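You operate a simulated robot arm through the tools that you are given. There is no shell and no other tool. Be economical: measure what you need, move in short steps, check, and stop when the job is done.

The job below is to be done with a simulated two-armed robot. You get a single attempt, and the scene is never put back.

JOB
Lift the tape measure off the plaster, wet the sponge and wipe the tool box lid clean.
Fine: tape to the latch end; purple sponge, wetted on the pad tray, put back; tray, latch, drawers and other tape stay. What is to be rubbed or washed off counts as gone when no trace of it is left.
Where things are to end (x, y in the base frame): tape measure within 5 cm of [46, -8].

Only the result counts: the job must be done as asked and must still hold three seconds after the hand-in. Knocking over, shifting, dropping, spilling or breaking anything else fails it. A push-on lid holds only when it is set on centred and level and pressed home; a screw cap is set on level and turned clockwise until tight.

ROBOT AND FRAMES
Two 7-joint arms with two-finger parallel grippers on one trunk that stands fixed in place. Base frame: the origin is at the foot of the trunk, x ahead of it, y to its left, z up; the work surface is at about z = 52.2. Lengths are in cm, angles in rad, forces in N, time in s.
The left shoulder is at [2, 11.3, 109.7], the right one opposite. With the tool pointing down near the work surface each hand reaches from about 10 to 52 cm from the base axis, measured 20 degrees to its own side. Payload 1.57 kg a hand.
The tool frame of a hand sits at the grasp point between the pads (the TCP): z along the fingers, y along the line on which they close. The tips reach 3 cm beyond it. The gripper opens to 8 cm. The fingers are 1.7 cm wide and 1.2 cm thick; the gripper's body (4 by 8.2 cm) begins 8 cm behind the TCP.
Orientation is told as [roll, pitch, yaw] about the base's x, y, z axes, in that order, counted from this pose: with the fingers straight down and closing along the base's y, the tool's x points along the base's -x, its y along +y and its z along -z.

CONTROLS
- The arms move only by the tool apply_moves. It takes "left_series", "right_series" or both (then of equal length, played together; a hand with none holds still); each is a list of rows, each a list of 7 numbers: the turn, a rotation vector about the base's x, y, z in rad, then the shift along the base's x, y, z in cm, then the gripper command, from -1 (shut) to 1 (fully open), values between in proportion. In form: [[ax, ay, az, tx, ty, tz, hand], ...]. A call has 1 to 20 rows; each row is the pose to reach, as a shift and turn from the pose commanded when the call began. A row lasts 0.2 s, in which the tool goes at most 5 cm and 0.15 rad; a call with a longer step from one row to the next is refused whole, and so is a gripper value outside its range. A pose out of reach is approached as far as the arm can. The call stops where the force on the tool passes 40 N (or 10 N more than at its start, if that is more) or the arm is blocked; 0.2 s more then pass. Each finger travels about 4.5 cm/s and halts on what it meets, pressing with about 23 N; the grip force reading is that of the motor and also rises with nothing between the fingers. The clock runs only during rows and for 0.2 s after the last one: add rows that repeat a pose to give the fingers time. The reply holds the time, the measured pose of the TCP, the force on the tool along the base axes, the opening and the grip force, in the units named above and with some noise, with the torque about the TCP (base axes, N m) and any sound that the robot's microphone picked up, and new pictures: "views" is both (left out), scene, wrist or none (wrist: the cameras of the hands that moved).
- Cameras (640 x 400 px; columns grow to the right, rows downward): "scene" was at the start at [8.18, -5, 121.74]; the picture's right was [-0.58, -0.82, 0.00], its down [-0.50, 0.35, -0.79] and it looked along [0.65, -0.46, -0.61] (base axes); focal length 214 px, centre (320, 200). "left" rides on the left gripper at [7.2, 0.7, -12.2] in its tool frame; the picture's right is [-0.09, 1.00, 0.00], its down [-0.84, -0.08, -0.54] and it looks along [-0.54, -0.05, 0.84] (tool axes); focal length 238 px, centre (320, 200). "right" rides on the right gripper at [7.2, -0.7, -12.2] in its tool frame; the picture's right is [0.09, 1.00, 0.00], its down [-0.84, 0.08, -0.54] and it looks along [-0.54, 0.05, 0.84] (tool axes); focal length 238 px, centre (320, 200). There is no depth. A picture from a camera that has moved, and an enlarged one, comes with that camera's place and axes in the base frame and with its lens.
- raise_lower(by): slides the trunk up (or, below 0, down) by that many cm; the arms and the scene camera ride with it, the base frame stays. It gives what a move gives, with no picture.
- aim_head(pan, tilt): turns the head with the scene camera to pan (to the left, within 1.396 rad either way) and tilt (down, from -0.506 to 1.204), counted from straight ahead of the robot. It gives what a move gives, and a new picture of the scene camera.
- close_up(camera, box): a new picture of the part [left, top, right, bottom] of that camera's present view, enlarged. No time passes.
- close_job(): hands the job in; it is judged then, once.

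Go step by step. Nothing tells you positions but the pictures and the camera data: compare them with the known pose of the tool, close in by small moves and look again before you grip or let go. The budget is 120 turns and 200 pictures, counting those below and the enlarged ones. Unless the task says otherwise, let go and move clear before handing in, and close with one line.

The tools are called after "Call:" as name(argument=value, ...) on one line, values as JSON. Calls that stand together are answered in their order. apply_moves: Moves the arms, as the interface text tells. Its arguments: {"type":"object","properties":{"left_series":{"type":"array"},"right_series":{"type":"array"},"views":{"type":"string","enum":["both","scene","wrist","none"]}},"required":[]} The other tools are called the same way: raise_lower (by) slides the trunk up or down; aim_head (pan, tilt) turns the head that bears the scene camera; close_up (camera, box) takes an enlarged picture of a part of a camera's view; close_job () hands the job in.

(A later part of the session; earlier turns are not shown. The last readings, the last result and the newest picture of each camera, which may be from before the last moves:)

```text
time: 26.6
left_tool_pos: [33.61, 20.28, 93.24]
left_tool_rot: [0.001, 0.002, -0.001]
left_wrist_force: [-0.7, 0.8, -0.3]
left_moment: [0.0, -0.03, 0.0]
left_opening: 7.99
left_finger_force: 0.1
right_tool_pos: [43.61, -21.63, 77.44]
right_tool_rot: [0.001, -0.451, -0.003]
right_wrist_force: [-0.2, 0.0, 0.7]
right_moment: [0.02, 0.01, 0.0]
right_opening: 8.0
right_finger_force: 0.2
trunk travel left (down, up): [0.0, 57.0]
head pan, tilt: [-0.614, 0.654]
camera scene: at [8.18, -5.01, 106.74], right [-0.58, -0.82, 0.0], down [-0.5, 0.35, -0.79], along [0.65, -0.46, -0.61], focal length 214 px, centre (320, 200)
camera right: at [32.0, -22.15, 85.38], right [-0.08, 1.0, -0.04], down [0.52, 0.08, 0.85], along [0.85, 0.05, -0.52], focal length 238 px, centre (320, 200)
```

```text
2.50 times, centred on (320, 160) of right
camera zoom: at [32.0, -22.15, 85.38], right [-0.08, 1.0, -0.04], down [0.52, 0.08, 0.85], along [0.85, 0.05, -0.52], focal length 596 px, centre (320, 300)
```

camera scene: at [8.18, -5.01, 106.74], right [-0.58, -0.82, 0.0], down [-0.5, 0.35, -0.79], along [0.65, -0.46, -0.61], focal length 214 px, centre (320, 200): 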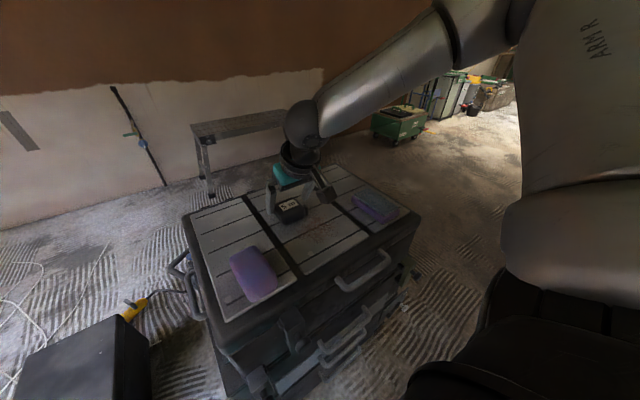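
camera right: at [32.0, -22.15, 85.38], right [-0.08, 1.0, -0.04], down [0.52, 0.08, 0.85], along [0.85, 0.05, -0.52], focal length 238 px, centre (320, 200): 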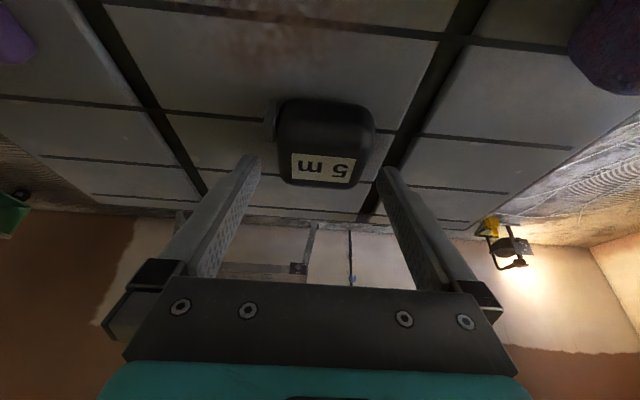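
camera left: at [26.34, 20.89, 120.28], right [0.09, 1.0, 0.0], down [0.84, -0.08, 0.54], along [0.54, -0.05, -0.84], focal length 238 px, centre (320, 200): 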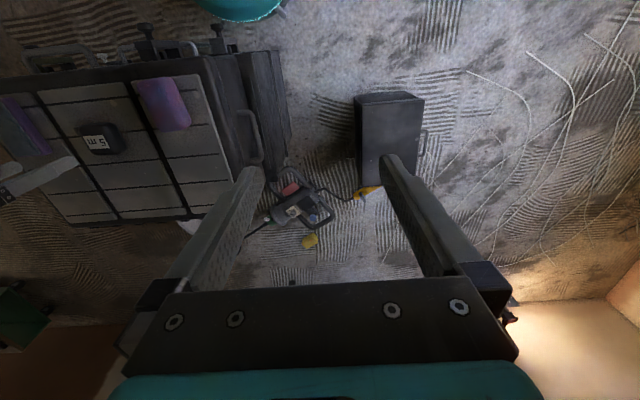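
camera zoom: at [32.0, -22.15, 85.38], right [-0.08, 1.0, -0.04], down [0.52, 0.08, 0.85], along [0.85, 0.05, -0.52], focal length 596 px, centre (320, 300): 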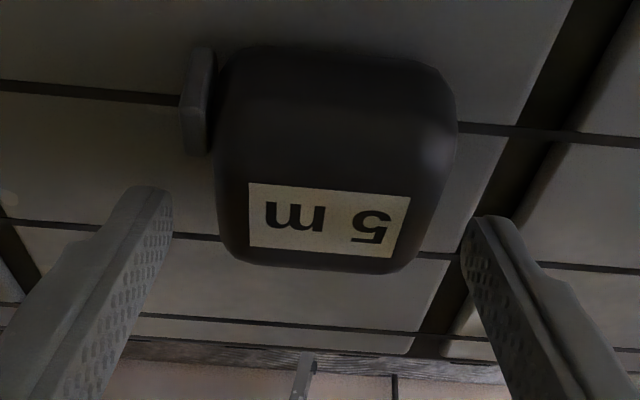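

Call:
apply_moves(right_series=[[0, 0, 0, -0.2, 0.1, -1, 1], [0, 0, 0, -0.2, 0.1, -1.7, 1], [0, 0, 0, -0.2, 0.1, -1.7, 0.5], [0, 0, 0, -0.2, 0.1, -1.7, 0], [0, 0, 0, -0.2, 0.1, -1.7, -0.5], [0, 0, 0, -0.2, 0.1, -1.7, -0.5], [0, 0, 0, -0.2, 0.1, 1, -0.5], [0, 0, 0, -0.2, 0.1, 4, -0.5], [0, 0, 0, -0.2, 0.1, 4, -0.5]])

Call:
close_up(camera="scene", box=[220, 140, 400, 260])

```text
time: 28.6
left_tool_pos: [33.63, 20.28, 93.14]
left_tool_rot: [0.001, 0.0, 0.001]
left_wrist_force: [-0.6, 0.0, -0.4]
left_moment: [-0.02, -0.01, -0.01]
left_opening: 8.01
left_finger_force: 0.0
right_tool_pos: [43.38, -21.35, 81.42]
right_tool_rot: [0.002, -0.45, 0.0]
right_wrist_force: [0.2, -0.6, -2.3]
right_moment: [0.02, 0.0, 0.03]
right_opening: 6.16
right_finger_force: 23.2
trunk travel left (down, up): [0.0, 57.0]
head pan, tilt: [-0.614, 0.654]
camera scene: at [8.18, -5.01, 106.73], right [-0.58, -0.82, 0.0], down [-0.5, 0.35, -0.79], along [0.65, -0.46, -0.61], focal length 214 px, centre (320, 200)
camera right: at [31.75, -21.96, 89.28], right [-0.08, 1.0, -0.04], down [0.52, 0.08, 0.85], along [0.85, 0.05, -0.52], focal length 238 px, centre (320, 200)
```

scene: 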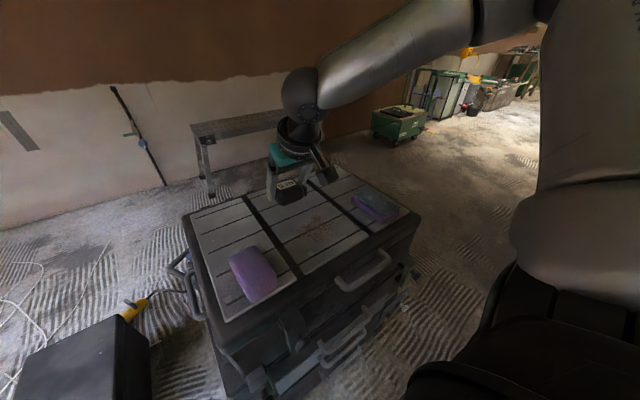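
right: 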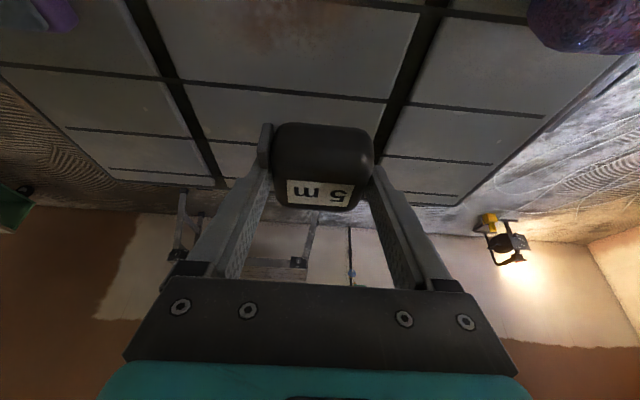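

```text
3.33 times, centred on (310, 200) of scene
camera zoom: at [8.18, -5.01, 106.73], right [-0.58, -0.82, 0.0], down [-0.5, 0.35, -0.79], along [0.65, -0.46, -0.61], focal length 715 px, centre (353, 200)
```

zoom: 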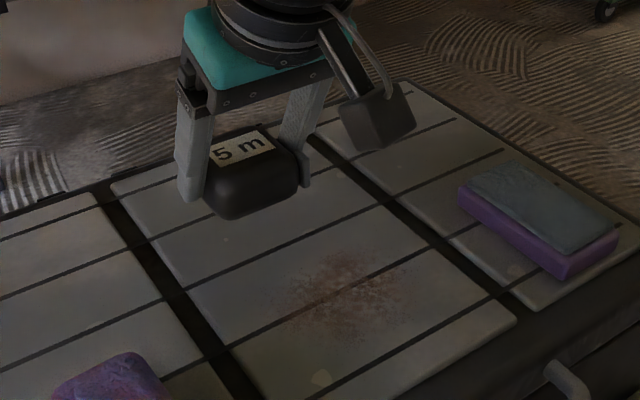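

Held with the forward pitch. Carrying it to the goal.

Call:
apply_moves(right_series=[[0, 0, 0, 0.5, 3.5, 0, -0.5], [0, 0, 0, 1, 7, 0, -0.5], [0, 0, 0, 1.8, 10.2, 0, -0.5], [0, 0, 0, 2.6, 13, 0, -0.5], [0, 0, 0, 2.6, 13, -2, -0.5], [0, 0, 0, 2.6, 13, -4.5, -0.5], [0, 0, 0, 2.6, 13, -4.5, -0.5]])

Call:
close_up(camera="scene", box=[170, 140, 350, 260])

```text
time: 30.1
left_tool_pos: [33.5, 20.17, 93.3]
left_tool_rot: [0.0, 0.0, 0.0]
left_wrist_force: [-0.6, 0.3, -0.7]
left_moment: [0.06, -0.03, -0.01]
left_opening: 8.03
left_finger_force: 0.0
right_tool_pos: [45.82, -8.44, 76.88]
right_tool_rot: [0.002, -0.452, -0.002]
right_wrist_force: [0.1, 0.1, -1.5]
right_moment: [0.02, 0.01, 0.0]
right_opening: 6.14
right_finger_force: 22.9
trunk travel left (down, up): [0.0, 57.0]
head pan, tilt: [-0.614, 0.654]
camera scene: at [8.2, -5.01, 106.73], right [-0.58, -0.82, 0.0], down [-0.5, 0.35, -0.79], along [0.65, -0.46, -0.61], focal length 214 px, centre (320, 200)
camera right: at [34.28, -8.99, 84.67], right [-0.08, 1.0, -0.04], down [0.52, 0.08, 0.85], along [0.85, 0.05, -0.52], focal length 238 px, centre (320, 200)
```

scene: 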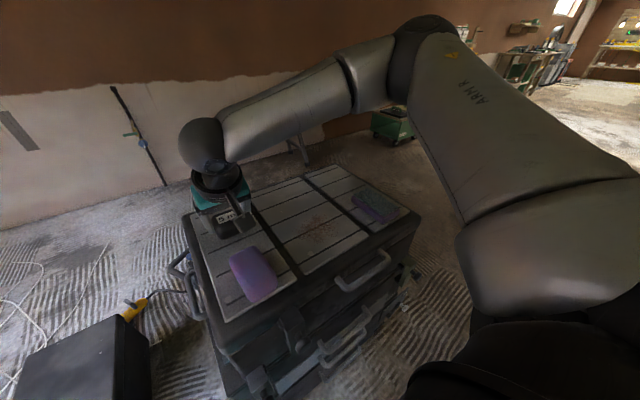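
right: 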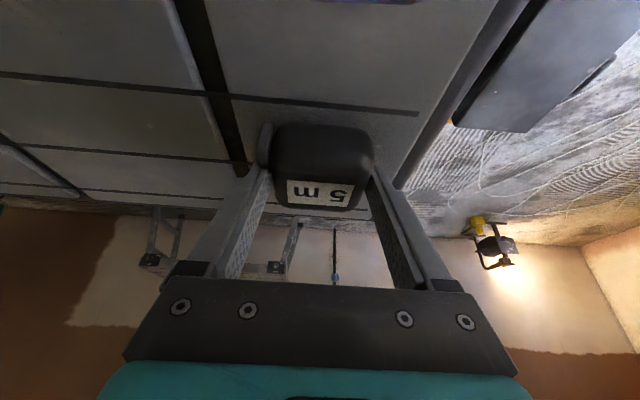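

```text
3.33 times, centred on (260, 200) of scene
camera zoom: at [8.2, -5.01, 106.73], right [-0.58, -0.82, 0.0], down [-0.5, 0.35, -0.79], along [0.65, -0.46, -0.61], focal length 715 px, centre (520, 200)
```

zoom: 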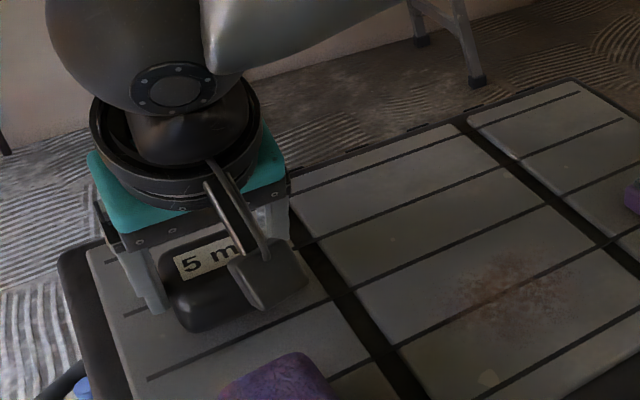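

Call:
apply_moves(right_series=[[0, 0, 0, 0, 0, -0.6, -0.5], [0, 0, 0, 0, 0, -1.15, -0.5], [0, 0, 0, 0, 0, -1.15, -0.5]], views="none")

```text
time: 30.9
left_tool_pos: [33.56, 20.27, 93.24]
left_tool_rot: [0.0, 0.0, 0.001]
left_wrist_force: [-0.2, -0.2, -0.1]
left_moment: [0.0, 0.0, -0.05]
left_opening: 7.99
left_finger_force: 0.0
right_tool_pos: [45.78, -8.64, 75.76]
right_tool_rot: [0.001, -0.452, -0.002]
right_wrist_force: [-0.4, 0.1, -1.9]
right_moment: [0.02, 0.03, -0.01]
right_opening: 6.16
right_finger_force: 23.0
trunk travel left (down, up): [0.0, 57.0]
head pan, tilt: [-0.614, 0.654]
```

Just above the lid still. I'll go down 0.2 cm more, release, then back off upward.

Call:
apply_moves(right_series=[[0, 0, 0, 0, 0, -0.2, -0.5], [0, 0, 0, 0, 0, -0.2, -0.5], [0, 0, 0, 0, 0, -0.2, 0], [0, 0, 0, 0, 0, -0.2, 0.6], [0, 0, 0, 0, 0, -0.2, 1], [0, 0, 0, 0, 0, -0.2, 1], [0, 0, 0, -0.5, 0, 2, 1], [0, 0, 0, -2, 0, 6, 1], [0, 0.15, 0, -5, 0, 9, 1], [0, 0.3, 0, -9, 0, 11, 1], [0, 0.45, 0, -12.8, 0.9, 12, 1]])

Call:
close_up(camera="right", box=[200, 60, 440, 220])

Call:
close_up(camera="scene", box=[170, 140, 440, 320])

```text
time: 33.4
left_tool_pos: [33.63, 20.33, 93.23]
left_tool_rot: [0.0, -0.001, -0.003]
left_wrist_force: [0.3, -0.6, 0.6]
left_moment: [-0.01, 0.0, 0.02]
left_opening: 8.0
left_finger_force: 0.0
right_tool_pos: [33.12, -7.67, 87.86]
right_tool_rot: [0.0, -0.001, 0.0]
right_wrist_force: [-0.7, -0.6, 0.1]
right_moment: [0.04, 0.03, -0.02]
right_opening: 8.01
right_finger_force: 0.1
trunk travel left (down, up): [0.0, 57.0]
head pan, tilt: [-0.614, 0.654]
camera scene: at [8.17, -5.01, 106.73], right [-0.58, -0.82, 0.0], down [-0.5, 0.35, -0.79], along [0.65, -0.46, -0.61], focal length 214 px, centre (320, 200)
camera right: at [26.1, -8.29, 100.2], right [-0.09, 1.0, 0.0], down [0.84, 0.08, 0.54], along [0.54, 0.05, -0.84], focal length 238 px, centre (320, 200)
```

scene: 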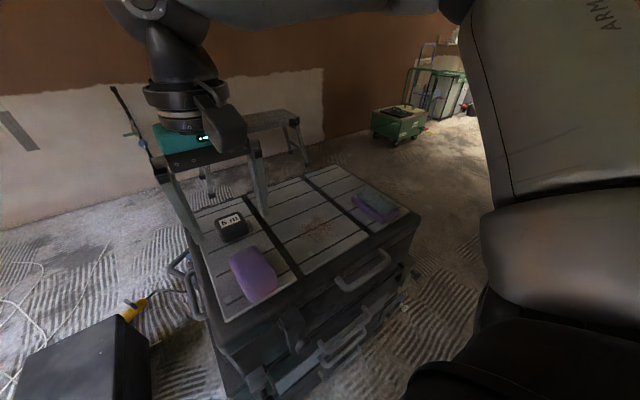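
right: 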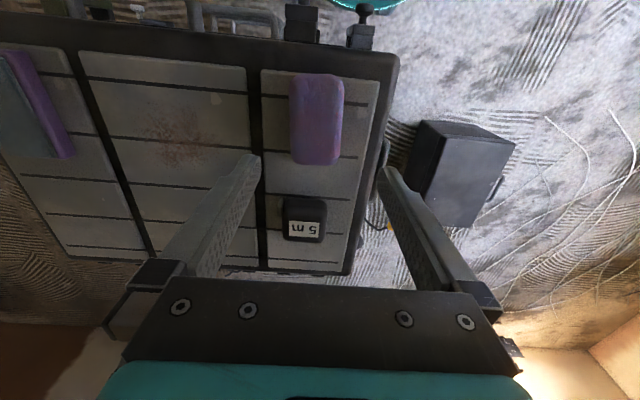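

```text
2.50 times, centred on (320, 140) of right
camera zoom: at [26.1, -8.29, 100.2], right [-0.09, 1.0, 0.0], down [0.84, 0.08, 0.54], along [0.54, 0.05, -0.84], focal length 596 px, centre (320, 350)
```

zoom: 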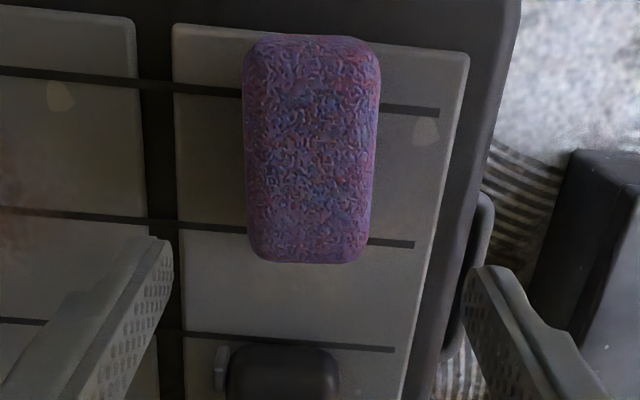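

```text
2.22 times, centred on (305, 230) of scene
camera zoom: at [8.17, -5.01, 106.73], right [-0.58, -0.82, 0.0], down [-0.5, 0.35, -0.79], along [0.65, -0.46, -0.61], focal length 477 px, centre (353, 133)
```

zoom: 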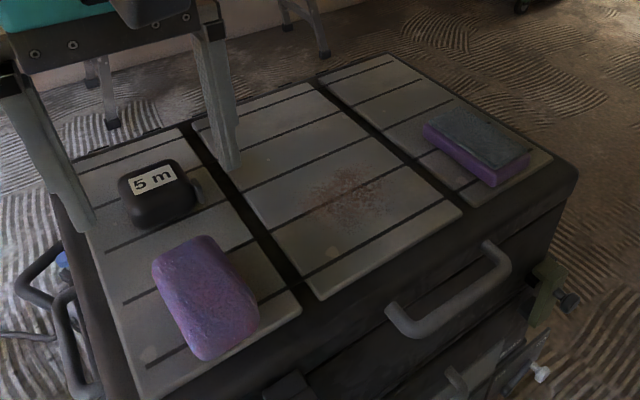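

The tape rests near (45.5, -8.7), within tolerance. The sponge is at about (32.7, -8), 5.6 cm wide across y; I'll lower over it partway.

Call:
apply_moves(right_series=[[0, 0, 0, -0.3, -0.4, -3, 1], [0, 0, 0, -0.3, -0.4, -6, 1], [0, 0, 0, -0.3, -0.4, -7.5, 1], [0, 0, 0, -0.3, -0.4, -7.5, 1]])

Call:
close_up(camera="scene", box=[170, 190, 350, 310])

```text
time: 34.4
left_tool_pos: [33.63, 20.2, 93.21]
left_tool_rot: [-0.001, 0.0, -0.002]
left_wrist_force: [0.3, -0.5, 0.0]
left_moment: [-0.01, 0.0, -0.01]
left_opening: 8.01
left_finger_force: 0.1
right_tool_pos: [33.0, -8.03, 80.26]
right_tool_rot: [0.001, -0.002, -0.001]
right_wrist_force: [-0.4, 0.2, 0.1]
right_moment: [0.0, -0.02, -0.01]
right_opening: 8.03
right_finger_force: 0.1
trunk travel left (down, up): [0.0, 57.0]
head pan, tilt: [-0.614, 0.654]
camera scene: at [8.18, -5.0, 106.74], right [-0.58, -0.82, 0.0], down [-0.5, 0.35, -0.79], along [0.65, -0.46, -0.61], focal length 214 px, centre (320, 200)
camera right: at [25.98, -8.58, 92.46], right [-0.09, 1.0, 0.0], down [0.84, 0.08, 0.54], along [0.54, 0.05, -0.84], focal length 238 px, centre (320, 200)
```

scene: 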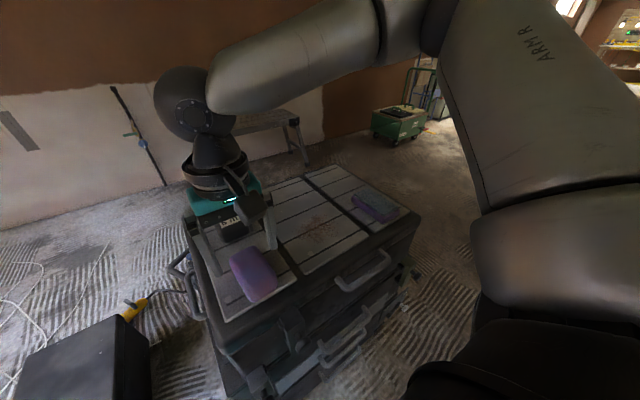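
right: 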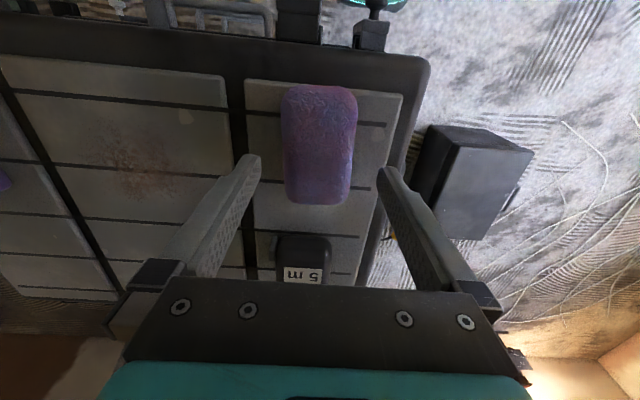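

```text
3.33 times, centred on (260, 250) of scene
camera zoom: at [8.18, -5.0, 106.74], right [-0.58, -0.82, 0.0], down [-0.5, 0.35, -0.79], along [0.65, -0.46, -0.61], focal length 715 px, centre (520, 33)
```

zoom: 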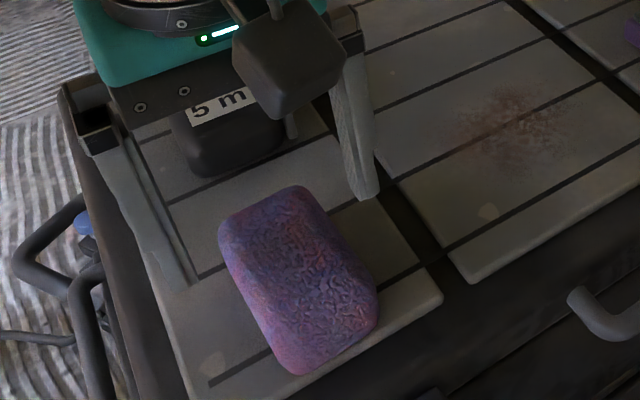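

Call:
apply_moves(right_series=[[0, 0, 0, -0.4, 0, -2, 1], [0, 0, 0, -0.4, 0, -3.5, 1], [0, 0, 0, -0.4, 0, -3.5, 0.5], [0, 0, 0, -0.4, 0, -3.5, 0], [0, 0, 0, -0.4, 0, -3.5, -0.2], [0, 0, 0, -0.4, 0, -3.5, -0.2], [0, 0, 0, -0.4, 0, -3.5, -0.2]])

Call:
close_up(camera="scene", box=[170, 190, 350, 310])

```text
time: 36.0
left_tool_pos: [33.69, 20.24, 93.21]
left_tool_rot: [0.0, -0.001, 0.002]
left_wrist_force: [1.2, -0.2, 0.0]
left_moment: [-0.01, 0.0, -0.02]
left_opening: 8.0
left_finger_force: 0.0
right_tool_pos: [32.6, -8.02, 76.61]
right_tool_rot: [0.0, -0.003, 0.0]
right_wrist_force: [0.3, 1.4, -0.6]
right_moment: [-0.01, 0.01, 0.0]
right_opening: 5.34
right_finger_force: 23.4
trunk travel left (down, up): [0.0, 57.0]
head pan, tilt: [-0.614, 0.654]
camera scene: at [8.18, -5.0, 106.73], right [-0.58, -0.82, 0.0], down [-0.5, 0.35, -0.79], along [0.65, -0.46, -0.61], focal length 214 px, centre (320, 200)
camera right: at [25.54, -8.49, 88.98], right [-0.09, 1.0, 0.0], down [0.84, 0.08, 0.54], along [0.54, 0.05, -0.84], focal length 238 px, centre (320, 200)
```

scene: 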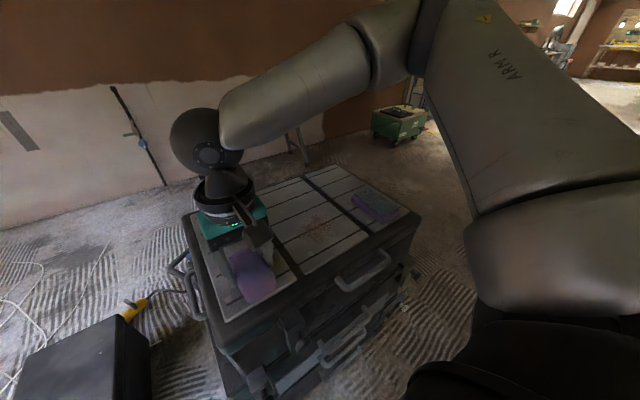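
right: 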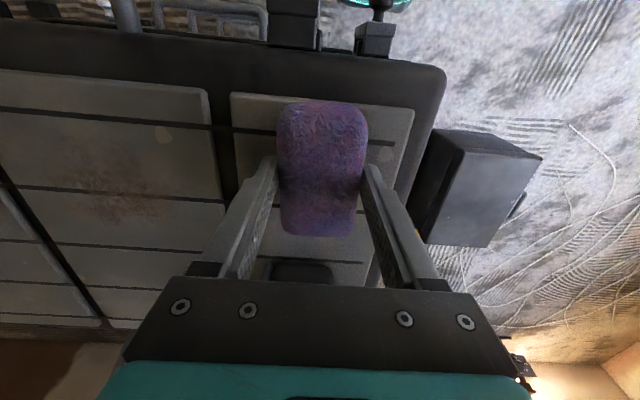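

```text
3.33 times, centred on (260, 250) of scene
camera zoom: at [8.18, -5.0, 106.73], right [-0.58, -0.82, 0.0], down [-0.5, 0.35, -0.79], along [0.65, -0.46, -0.61], focal length 715 px, centre (520, 33)
```

zoom: 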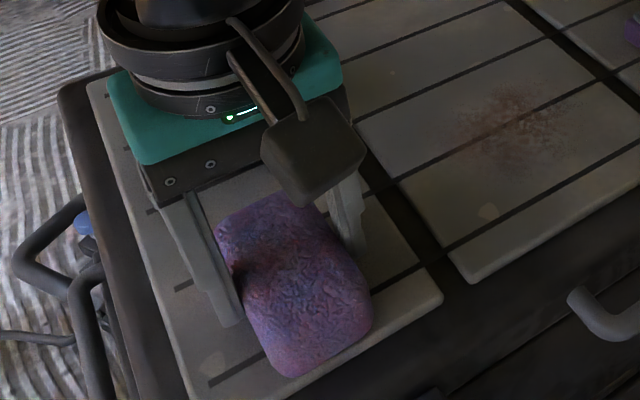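

Sponge is gripped. I'll lift it and carry it high to near the pad tray.

Call:
apply_moves(right_series=[[0, 0, 0, 0, 0, 3, -0.2], [0, 0, 0, 0, 0, 7, -0.2], [0, 0, 0, 0, -3, 10, -0.2], [0, 0, 0, 0, -7.5, 11, -0.2], [0, 0, 0, 0, -12, 11, -0.2], [0, 0, 0, 0, -16.5, 11, -0.2], [0, 0, 0, 0, -21, 11, -0.2], [0, 0, 0, 0, -25.5, 11, -0.2], [0, 0, 0, 0, -30, 11, -0.2], [0, 0, 0, 0, -30, 11, -0.2]])

Call:
close_up(camera="scene", box=[260, 140, 440, 260])

Call:
close_up(camera="right", box=[200, 60, 440, 240])

```text
time: 38.1
left_tool_pos: [33.71, 20.27, 93.12]
left_tool_rot: [0.0, -0.001, -0.001]
left_wrist_force: [0.0, 0.2, 0.4]
left_moment: [0.0, -0.01, -0.03]
left_opening: 8.01
left_finger_force: 0.0
right_tool_pos: [32.29, -37.92, 87.95]
right_tool_rot: [-0.001, -0.002, 0.0]
right_wrist_force: [-0.2, 0.8, 0.6]
right_moment: [-0.04, 0.01, -0.01]
right_opening: 5.3
right_finger_force: 23.1
trunk travel left (down, up): [0.0, 57.0]
head pan, tilt: [-0.614, 0.654]
camera scene: at [8.17, -5.03, 106.73], right [-0.58, -0.82, 0.0], down [-0.5, 0.35, -0.79], along [0.65, -0.46, -0.61], focal length 214 px, centre (320, 200)
camera right: at [25.29, -38.54, 100.21], right [-0.09, 1.0, 0.0], down [0.84, 0.08, 0.54], along [0.54, 0.05, -0.84], focal length 238 px, centre (320, 200)
```

scene: 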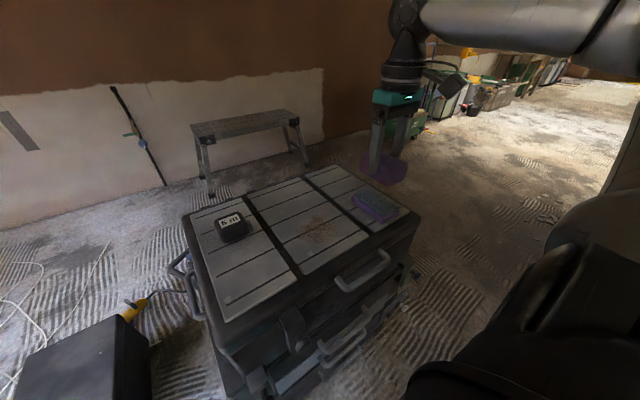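
right: 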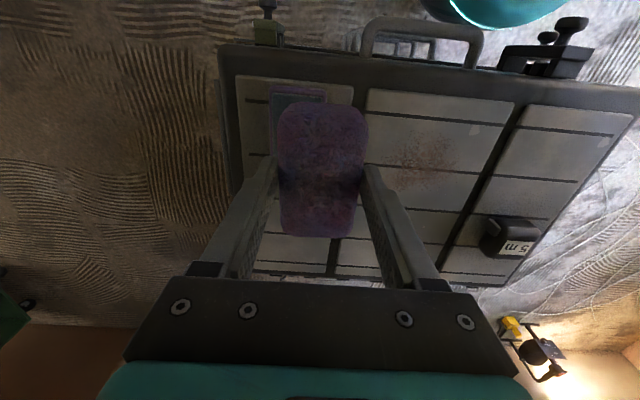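

```text
3.33 times, centred on (350, 200) of scene
camera zoom: at [8.17, -5.03, 106.73], right [-0.58, -0.82, 0.0], down [-0.5, 0.35, -0.79], along [0.65, -0.46, -0.61], focal length 715 px, centre (220, 200)
```

zoom: 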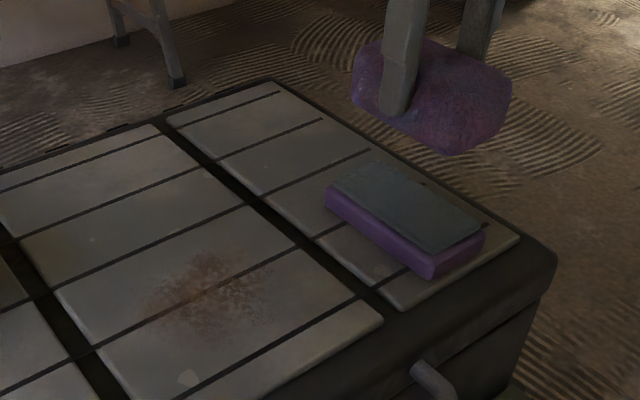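

```text
2.22 times, centred on (320, 150) of right
camera zoom: at [25.29, -38.54, 100.21], right [-0.09, 1.0, 0.0], down [0.84, 0.08, 0.54], along [0.54, 0.05, -0.84], focal length 530 px, centre (320, 311)
```

zoom: 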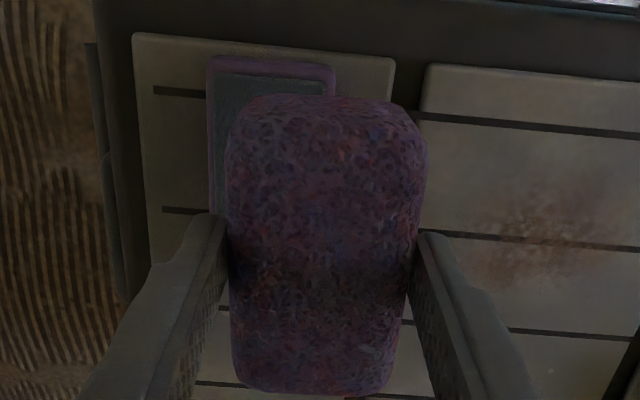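

The pad measures about x 29.5–39, y -38 to -43, top z≈74. I'll center the sponge over it and descend to just above.

Call:
apply_moves(right_series=[[0, 0, 0, 2.1, -2.5, 0, -0.2], [0, 0, 0, 2.1, -2.5, -3.5, -0.2], [0, 0, 0, 2.1, -2.5, -7, -0.2], [0, 0, 0, 2.1, -2.5, -8, -0.2], [0, 0, 0, 2.1, -2.5, -8, -0.2]])

Call:
close_up(camera="scene", box=[290, 140, 440, 240])

Call:
close_up(camera="left", box=[0, 0, 320, 200])

```text
time: 39.4
left_tool_pos: [33.61, 20.29, 93.16]
left_tool_rot: [0.0, 0.0, 0.001]
left_wrist_force: [0.6, -0.5, 0.2]
left_moment: [0.02, -0.01, -0.01]
left_opening: 8.01
left_finger_force: 0.0
right_tool_pos: [34.76, -40.62, 79.83]
right_tool_rot: [0.0, -0.001, -0.001]
right_wrist_force: [0.4, -0.3, -0.5]
right_moment: [-0.01, 0.0, 0.01]
right_opening: 5.31
right_finger_force: 22.6
trunk travel left (down, up): [0.0, 57.0]
head pan, tilt: [-0.614, 0.654]
camera scene: at [8.18, -5.01, 106.74], right [-0.58, -0.82, 0.0], down [-0.5, 0.35, -0.79], along [0.65, -0.46, -0.61], focal length 214 px, centre (320, 200)
camera right: at [27.59, -41.1, 92.04], right [-0.09, 1.0, 0.0], down [0.84, 0.08, 0.54], along [0.54, 0.05, -0.84], focal length 238 px, centre (320, 200)
```

scene: 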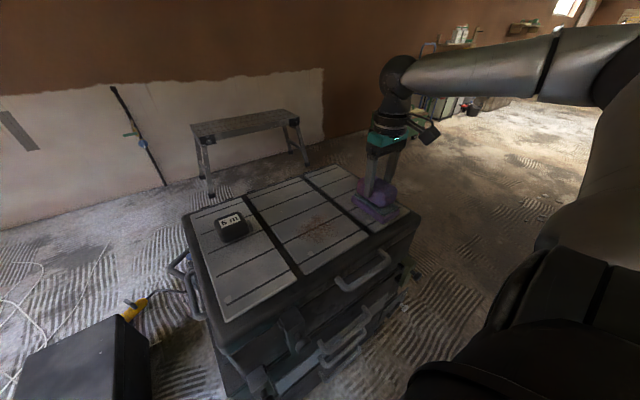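
right: 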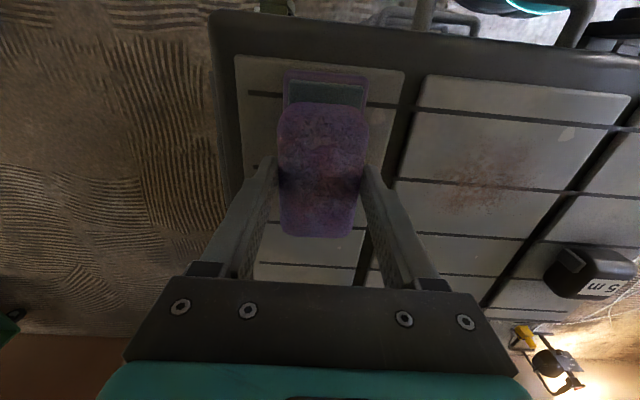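

```text
4.00 times, centred on (365, 190) of scene
camera zoom: at [8.18, -5.01, 106.74], right [-0.58, -0.82, 0.0], down [-0.5, 0.35, -0.79], along [0.65, -0.46, -0.61], focal length 858 px, centre (140, 240)
```

zoom: 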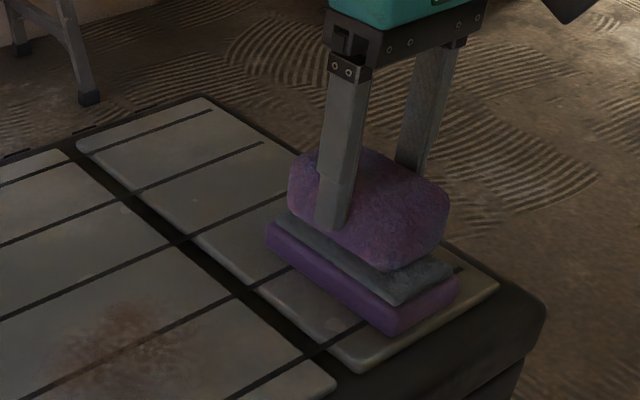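

```text
2.00 times, centred on (160, 100) of left
camera zoom: at [26.39, 20.81, 105.3], right [0.09, 1.0, 0.0], down [0.84, -0.08, 0.54], along [0.54, -0.05, -0.84], focal length 477 px, centre (640, 400)
```

zoom: 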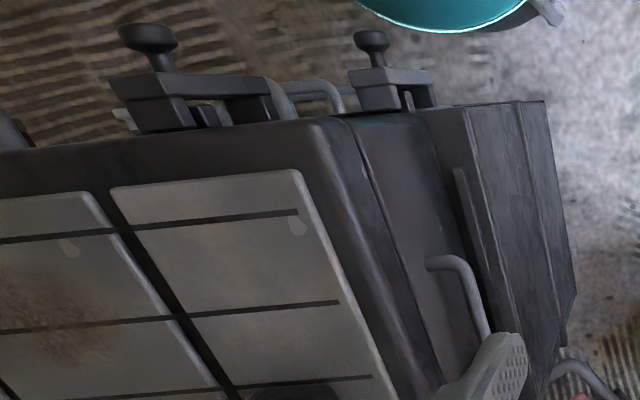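

Well aligned above the pad. I'll press down gently to wet the sponge.

Call:
apply_moves(right_series=[[0, 0, 0, -0.2, 0, -0.6, -0.2], [0, 0, 0, -0.2, 0, -1.1, -0.2], [0, 0, 0, -0.2, 0, -1.5, -0.2], [0, 0, 0, -0.2, 0, -1.5, -0.2]], views="none")

```text
time: 40.4
left_tool_pos: [33.54, 20.21, 93.16]
left_tool_rot: [-0.002, -0.003, 0.002]
left_wrist_force: [-0.3, -0.6, -0.2]
left_moment: [0.02, 0.02, -0.03]
left_opening: 8.01
left_finger_force: 0.0
right_tool_pos: [34.49, -40.4, 78.64]
right_tool_rot: [-0.001, -0.01, -0.001]
right_wrist_force: [2.4, -3.0, 26.8]
right_moment: [-0.24, -0.07, 0.05]
right_opening: 5.32
right_finger_force: 23.0
trunk travel left (down, up): [0.0, 57.0]
head pan, tilt: [-0.614, 0.654]
```

It pressed with 27 N. I'll hold for a moment, lift and look.

Call:
apply_moves(right_series=[[0, 0, 0, 0, 0, 0.2, -0.2], [0, 0, 0, 0, 0, 0.2, -0.2], [0, 0, 0, 0, 0, 0.2, -0.2], [0, 0, 0, 0, 0, 0.2, -0.2], [0, 0, 0, 0, 0, 0.2, -0.2], [0, 0, 0, 0, 0, 2, -0.2], [0, 0, 0, 0, 0, 5, -0.2], [0, 0, 0, 0, 0, 8, -0.2]])

Call:
close_up(camera="scene", box=[290, 120, 440, 220])

```text
time: 42.1
left_tool_pos: [33.73, 20.25, 93.06]
left_tool_rot: [0.0, 0.001, 0.001]
left_wrist_force: [0.3, -0.9, 0.0]
left_moment: [0.0, 0.03, 0.01]
left_opening: 8.0
left_finger_force: 0.1
right_tool_pos: [34.33, -40.47, 86.2]
right_tool_rot: [0.0, 0.001, -0.001]
right_wrist_force: [-0.4, 0.0, -0.3]
right_moment: [-0.01, -0.01, 0.03]
right_opening: 5.29
right_finger_force: 23.0
trunk travel left (down, up): [0.0, 57.0]
head pan, tilt: [-0.614, 0.654]
camera scene: at [8.18, -5.01, 106.73], right [-0.58, -0.82, 0.0], down [-0.5, 0.35, -0.79], along [0.65, -0.46, -0.61], focal length 214 px, centre (320, 200)
camera right: at [27.28, -40.99, 98.5], right [-0.09, 1.0, 0.0], down [0.84, 0.08, 0.54], along [0.54, 0.05, -0.84], focal length 238 px, centre (320, 200)
```

scene: 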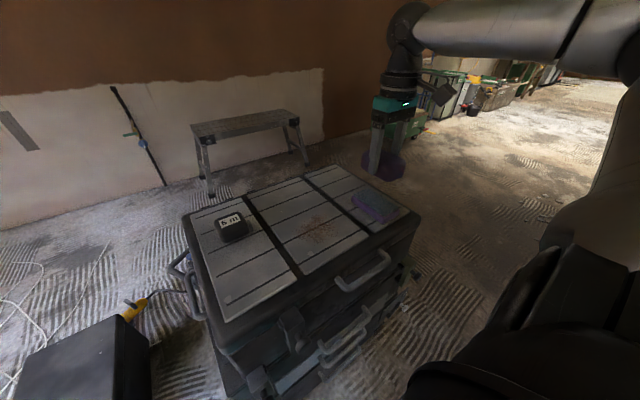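
right: 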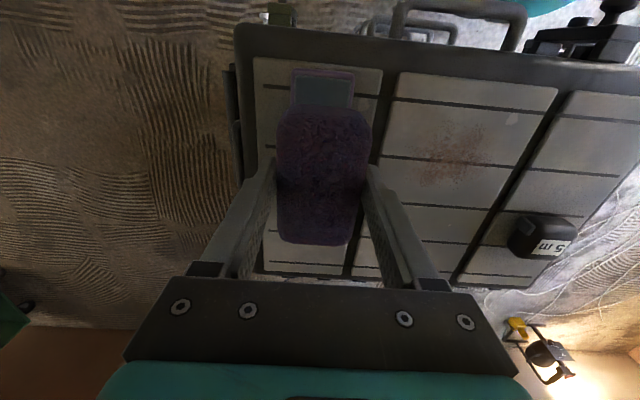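

```text
4.00 times, centred on (365, 170) of scene
camera zoom: at [8.18, -5.01, 106.73], right [-0.58, -0.82, 0.0], down [-0.5, 0.35, -0.79], along [0.65, -0.46, -0.61], focal length 858 px, centre (140, 320)
```

zoom: 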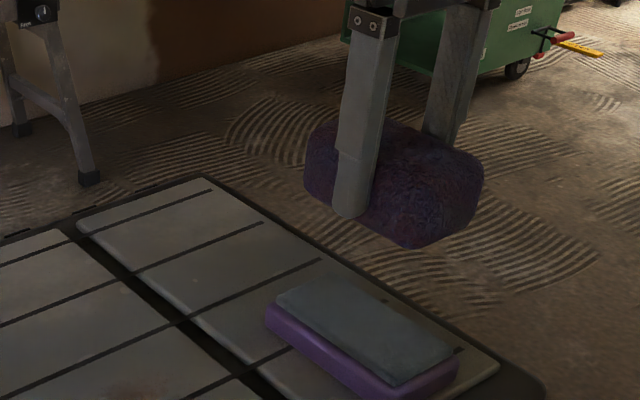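

The sponge has darkened, so it is wet, and the tray hasn't moved. The stain spans about x 32.5–41, y -29 to -20; I'll go above it and lower to just above contact.

Call:
apply_moves(right_series=[[0, 0, 0, 0.6, 4.2, 0, -0.2], [0, 0, 0, 1.2, 8.4, 0, -0.2], [0, 0, 0, 1.8, 12.5, 0, -0.2], [0, 0, 0, 2.4, 16.5, 0, -0.2], [0, 0, 0, 2.4, 16.5, -4.5, -0.2], [0, 0, 0, 2.4, 16.5, -8, -0.2], [0, 0, 0, 2.4, 16.5, -9.3, -0.2], [0, 0, 0, 2.4, 16.5, -9.9, -0.2], [0, 0, 0, 2.4, 16.5, -9.9, -0.2]])

```text
time: 44.1
left_tool_pos: [33.65, 20.21, 93.32]
left_tool_rot: [-0.001, 0.001, 0.0]
left_wrist_force: [0.1, 0.1, 0.8]
left_moment: [0.0, 0.0, 0.0]
left_opening: 7.98
left_finger_force: 0.0
right_tool_pos: [36.69, -23.88, 76.43]
right_tool_rot: [0.0, -0.002, -0.003]
right_wrist_force: [0.3, 0.0, -1.1]
right_moment: [0.01, 0.03, 0.0]
right_opening: 5.32
right_finger_force: 23.0
trunk travel left (down, up): [0.0, 57.0]
head pan, tilt: [-0.614, 0.654]
camera scene: at [8.18, -5.01, 106.74], right [-0.58, -0.82, 0.0], down [-0.5, 0.35, -0.79], along [0.65, -0.46, -0.61], focal length 214 px, centre (320, 200)
camera right: at [29.78, -24.5, 88.66], right [-0.09, 1.0, 0.0], down [0.84, 0.08, 0.54], along [0.54, 0.05, -0.84], focal length 238 px, centre (320, 200)
```

scene: 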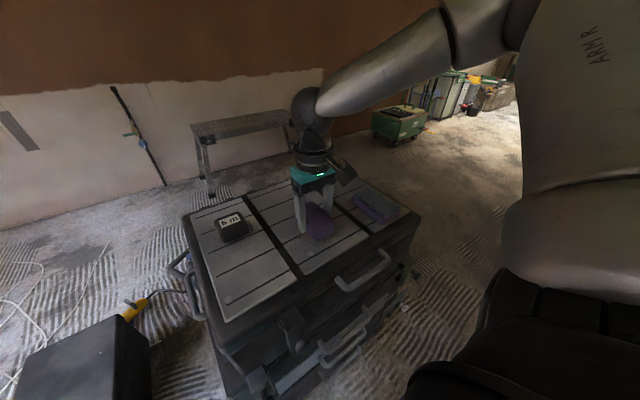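
right: 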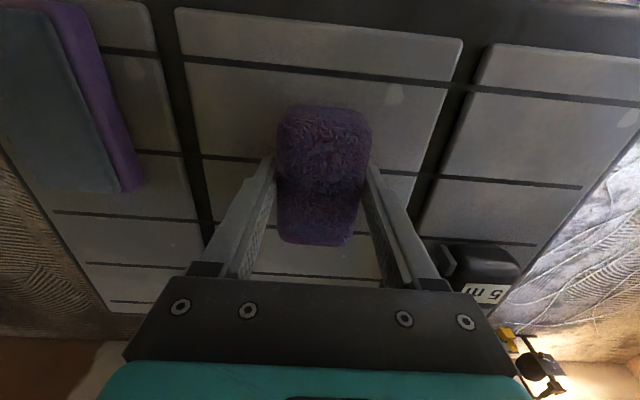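

Call:
apply_moves(right_series=[[0, 0, 0, 0, 0, -0.2, -0.2], [0, 0, 0, 0, 0, -0.4, -0.2], [0, 0, 0, 0, 0, -0.4, -0.2]], views="none")

```text
time: 45.0
left_tool_pos: [33.57, 20.1, 93.13]
left_tool_rot: [0.001, 0.0, -0.002]
left_wrist_force: [0.1, -0.3, -0.5]
left_moment: [-0.01, 0.0, -0.03]
left_opening: 7.98
left_finger_force: 0.0
right_tool_pos: [36.82, -23.97, 75.85]
right_tool_rot: [0.0, -0.002, -0.001]
right_wrist_force: [-0.1, 0.7, -0.8]
right_moment: [0.0, 0.05, 0.0]
right_opening: 5.31
right_finger_force: 22.8
trunk travel left (down, up): [0.0, 57.0]
head pan, tilt: [-0.614, 0.654]
```

Call:
apply_moves(right_series=[[0, 0, 0, 0, 0, -0.15, -0.2], [0, 0, 0, 0, 0, -0.3, -0.2], [0, 0, 0, 0, 0, -0.3, -0.2]], views="none")

Call:
close_up(camera="scene", box=[260, 150, 380, 260])

```text
time: 45.8
left_tool_pos: [33.37, 20.34, 93.26]
left_tool_rot: [0.0, -0.001, 0.001]
left_wrist_force: [-0.4, 0.4, 0.3]
left_moment: [-0.02, 0.03, -0.03]
left_opening: 8.0
left_finger_force: 0.1
right_tool_pos: [36.83, -23.88, 75.87]
right_tool_rot: [-0.001, -0.007, 0.0]
right_wrist_force: [-3.9, -7.1, 32.1]
right_moment: [-0.67, 0.49, 0.01]
right_opening: 5.3
right_finger_force: 23.3
trunk travel left (down, up): [0.0, 57.0]
head pan, tilt: [-0.614, 0.654]
```

```text
3.64 times, centred on (320, 205) of scene
camera zoom: at [8.01, -4.96, 106.78], right [-0.58, -0.82, 0.0], down [-0.5, 0.35, -0.79], along [0.65, -0.46, -0.61], focal length 780 px, centre (320, 182)
```

zoom: 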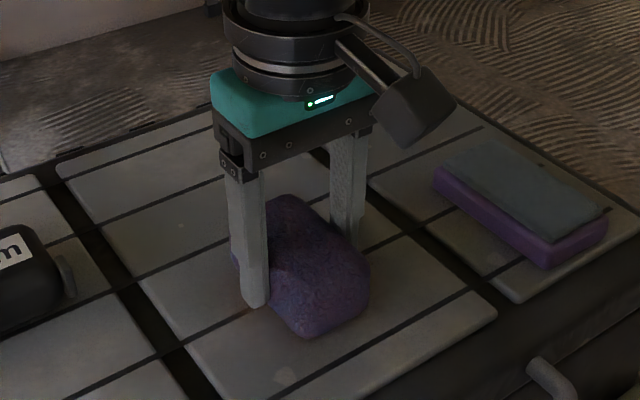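

The sponge is bearing on the lid at about 30 N. I'll ease off slightly and stroke along y across the stain.

Call:
apply_moves(right_series=[[0, 0, 0, 0, 0, 0.12, -0.2], [0, 0, 0, 0, 1.5, 0.12, -0.2], [0, 0, 0, 0, 3, 0.12, -0.2], [0, 0, 0, 0, 4.3, 0.12, -0.2], [0, 0, 0, 0, 3, 0.12, -0.2], [0, 0, 0, 0, 1.5, 0.12, -0.2], [0, 0, 0, 0, 0, 0.12, -0.2], [0, 0, 0, 0, -1.5, 0.12, -0.2], [0, 0, 0, 0, -3, 0.12, -0.2], [0, 0, 0, 0, -4, 0.12, -0.2], [0, 0, 0, 0, -2.5, 0.12, -0.2], [0, 0, 0, 0, -1, 0.12, -0.2], [0, 0, 0, 0, 0.5, 0.12, -0.2], [0, 0, 0, 0, 2, 0.12, -0.2]], views="both")

```text
time: 48.8
left_tool_pos: [33.69, 20.21, 93.16]
left_tool_rot: [0.0, -0.001, 0.001]
left_wrist_force: [-0.1, -0.2, -0.5]
left_moment: [0.04, -0.01, 0.01]
left_opening: 7.99
left_finger_force: 0.1
right_tool_pos: [36.82, -21.84, 75.85]
right_tool_rot: [-0.001, -0.002, -0.002]
right_wrist_force: [0.9, -3.8, 10.7]
right_moment: [-0.45, -0.14, -0.04]
right_opening: 5.31
right_finger_force: 23.1
trunk travel left (down, up): [0.0, 57.0]
head pan, tilt: [-0.614, 0.654]
camera scene: at [8.13, -5.01, 106.74], right [-0.58, -0.82, 0.0], down [-0.5, 0.35, -0.79], along [0.65, -0.46, -0.61], focal length 214 px, centre (320, 200)
camera right: at [29.76, -22.41, 88.12], right [-0.09, 1.0, 0.0], down [0.84, 0.08, 0.54], along [0.54, 0.05, -0.84], focal length 238 px, centre (320, 200)
```

scene: 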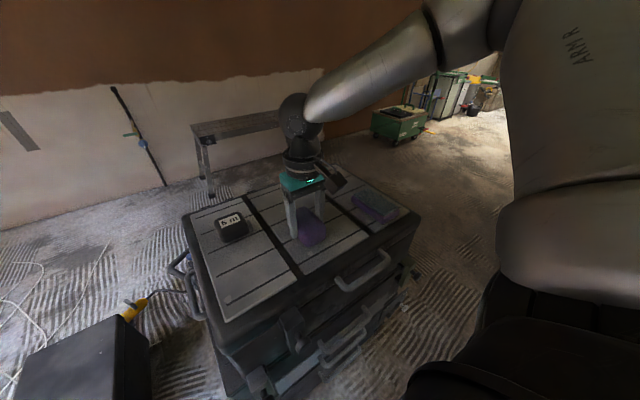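
right: 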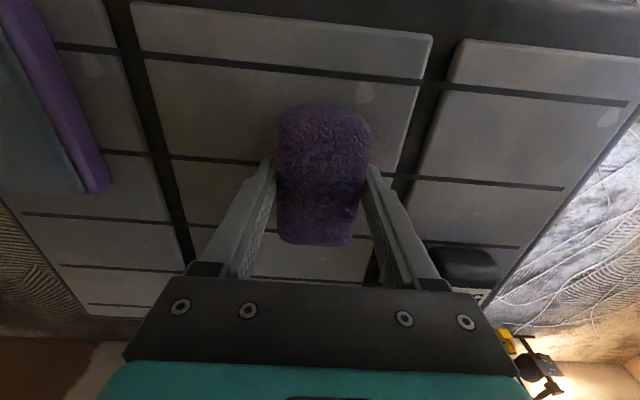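

The force stays light and the stain is fading. I'll make more strokes, offset in x both ways.

Call:
apply_moves(right_series=[[0, 0, 0, 1.3, 1, 0, -0.2], [0, 0, 0, 1.7, 2, 0, -0.2], [0, 0, 0, 1.7, 0.5, 0, -0.2], [0, 0, 0, 1.7, -1, 0, -0.2], [0, 0, 0, 1.7, -2.5, 0, -0.2], [0, 0, 0, 1.7, -4, 0, -0.2], [0, 0, 0, 1.7, -5.5, 0, -0.2], [0, 0, 0, 1.7, -6.3, 0, -0.2], [0, 0, 0, 0, -6.3, 0, -0.2], [0, 0, 0, -1.7, -6.3, 0, -0.2], [0, 0, 0, -1.7, -5, 0, -0.2], [0, 0, 0, -1.7, -3.5, 0, -0.2], [0, 0, 0, -1.7, -2, 0, -0.2], [0, 0, 0, -1.7, -0.5, 0, -0.2], [0, 0, 0, -1.7, 1, 0, -0.2], [0, 0, 0, -1.7, 2, 0, -0.2], [0, 0, 0, -1.5, 2, 2, -0.2], [0, 0, 0, -1.5, 2, 6, -0.2], [0, 0, 0, -1.5, 4, 10, -0.2]])

Call:
close_up(camera="scene", box=[230, 160, 410, 280])

Call:
close_up(camera="right", box=[80, 40, 400, 240])

```text
time: 52.8
left_tool_pos: [33.69, 20.22, 93.29]
left_tool_rot: [0.0, 0.001, 0.0]
left_wrist_force: [-0.5, -0.2, -0.1]
left_moment: [0.02, 0.01, 0.03]
left_opening: 7.99
left_finger_force: 0.1
right_tool_pos: [35.15, -17.88, 85.84]
right_tool_rot: [0.002, -0.001, -0.002]
right_wrist_force: [-0.2, 0.5, -0.6]
right_moment: [0.0, 0.01, -0.02]
right_opening: 5.31
right_finger_force: 23.3
trunk travel left (down, up): [0.0, 57.0]
head pan, tilt: [-0.614, 0.654]
camera scene: at [8.18, -5.02, 106.73], right [-0.58, -0.82, 0.0], down [-0.5, 0.35, -0.79], along [0.65, -0.46, -0.61], focal length 214 px, centre (320, 200)
camera right: at [28.14, -18.45, 98.2], right [-0.09, 1.0, 0.0], down [0.84, 0.08, 0.54], along [0.54, 0.05, -0.84], focal length 238 px, centre (320, 200)
```

scene: 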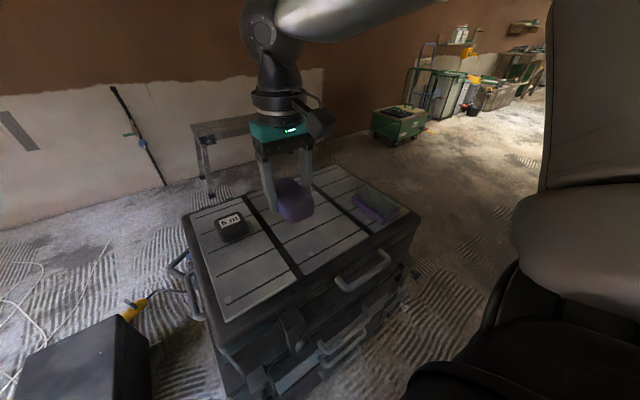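
right: 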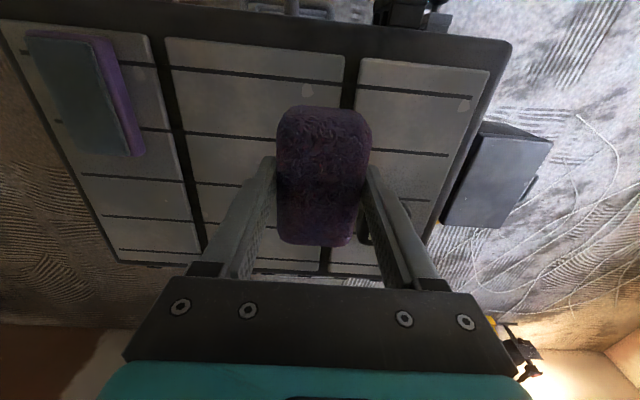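

```text
3.33 times, centred on (320, 220) of scene
camera zoom: at [8.18, -5.02, 106.73], right [-0.58, -0.82, 0.0], down [-0.5, 0.35, -0.79], along [0.65, -0.46, -0.61], focal length 715 px, centre (320, 133)
```

zoom: 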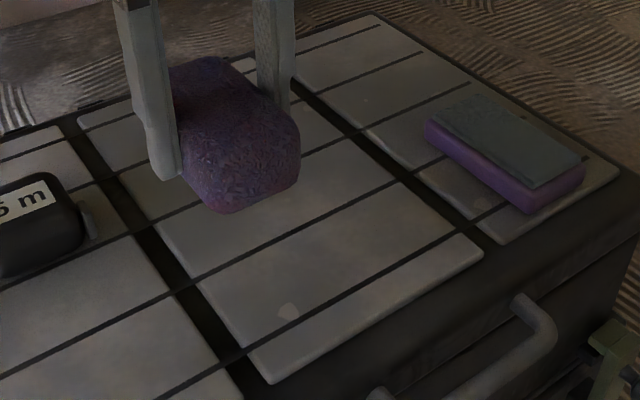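

```text
2.00 times, centred on (240, 140) of right
camera zoom: at [28.14, -18.45, 98.2], right [-0.09, 1.0, 0.0], down [0.84, 0.08, 0.54], along [0.54, 0.05, -0.84], focal length 477 px, centre (480, 320)
```

zoom: 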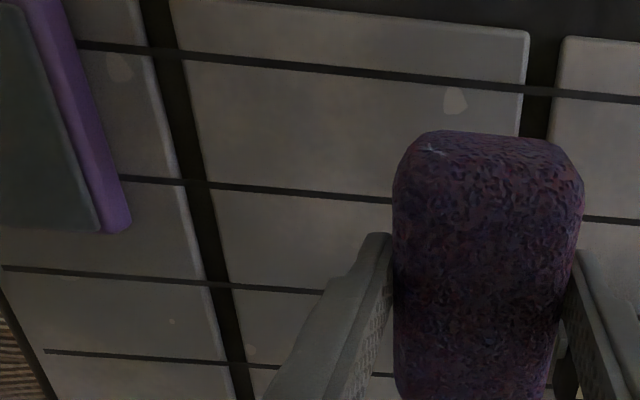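

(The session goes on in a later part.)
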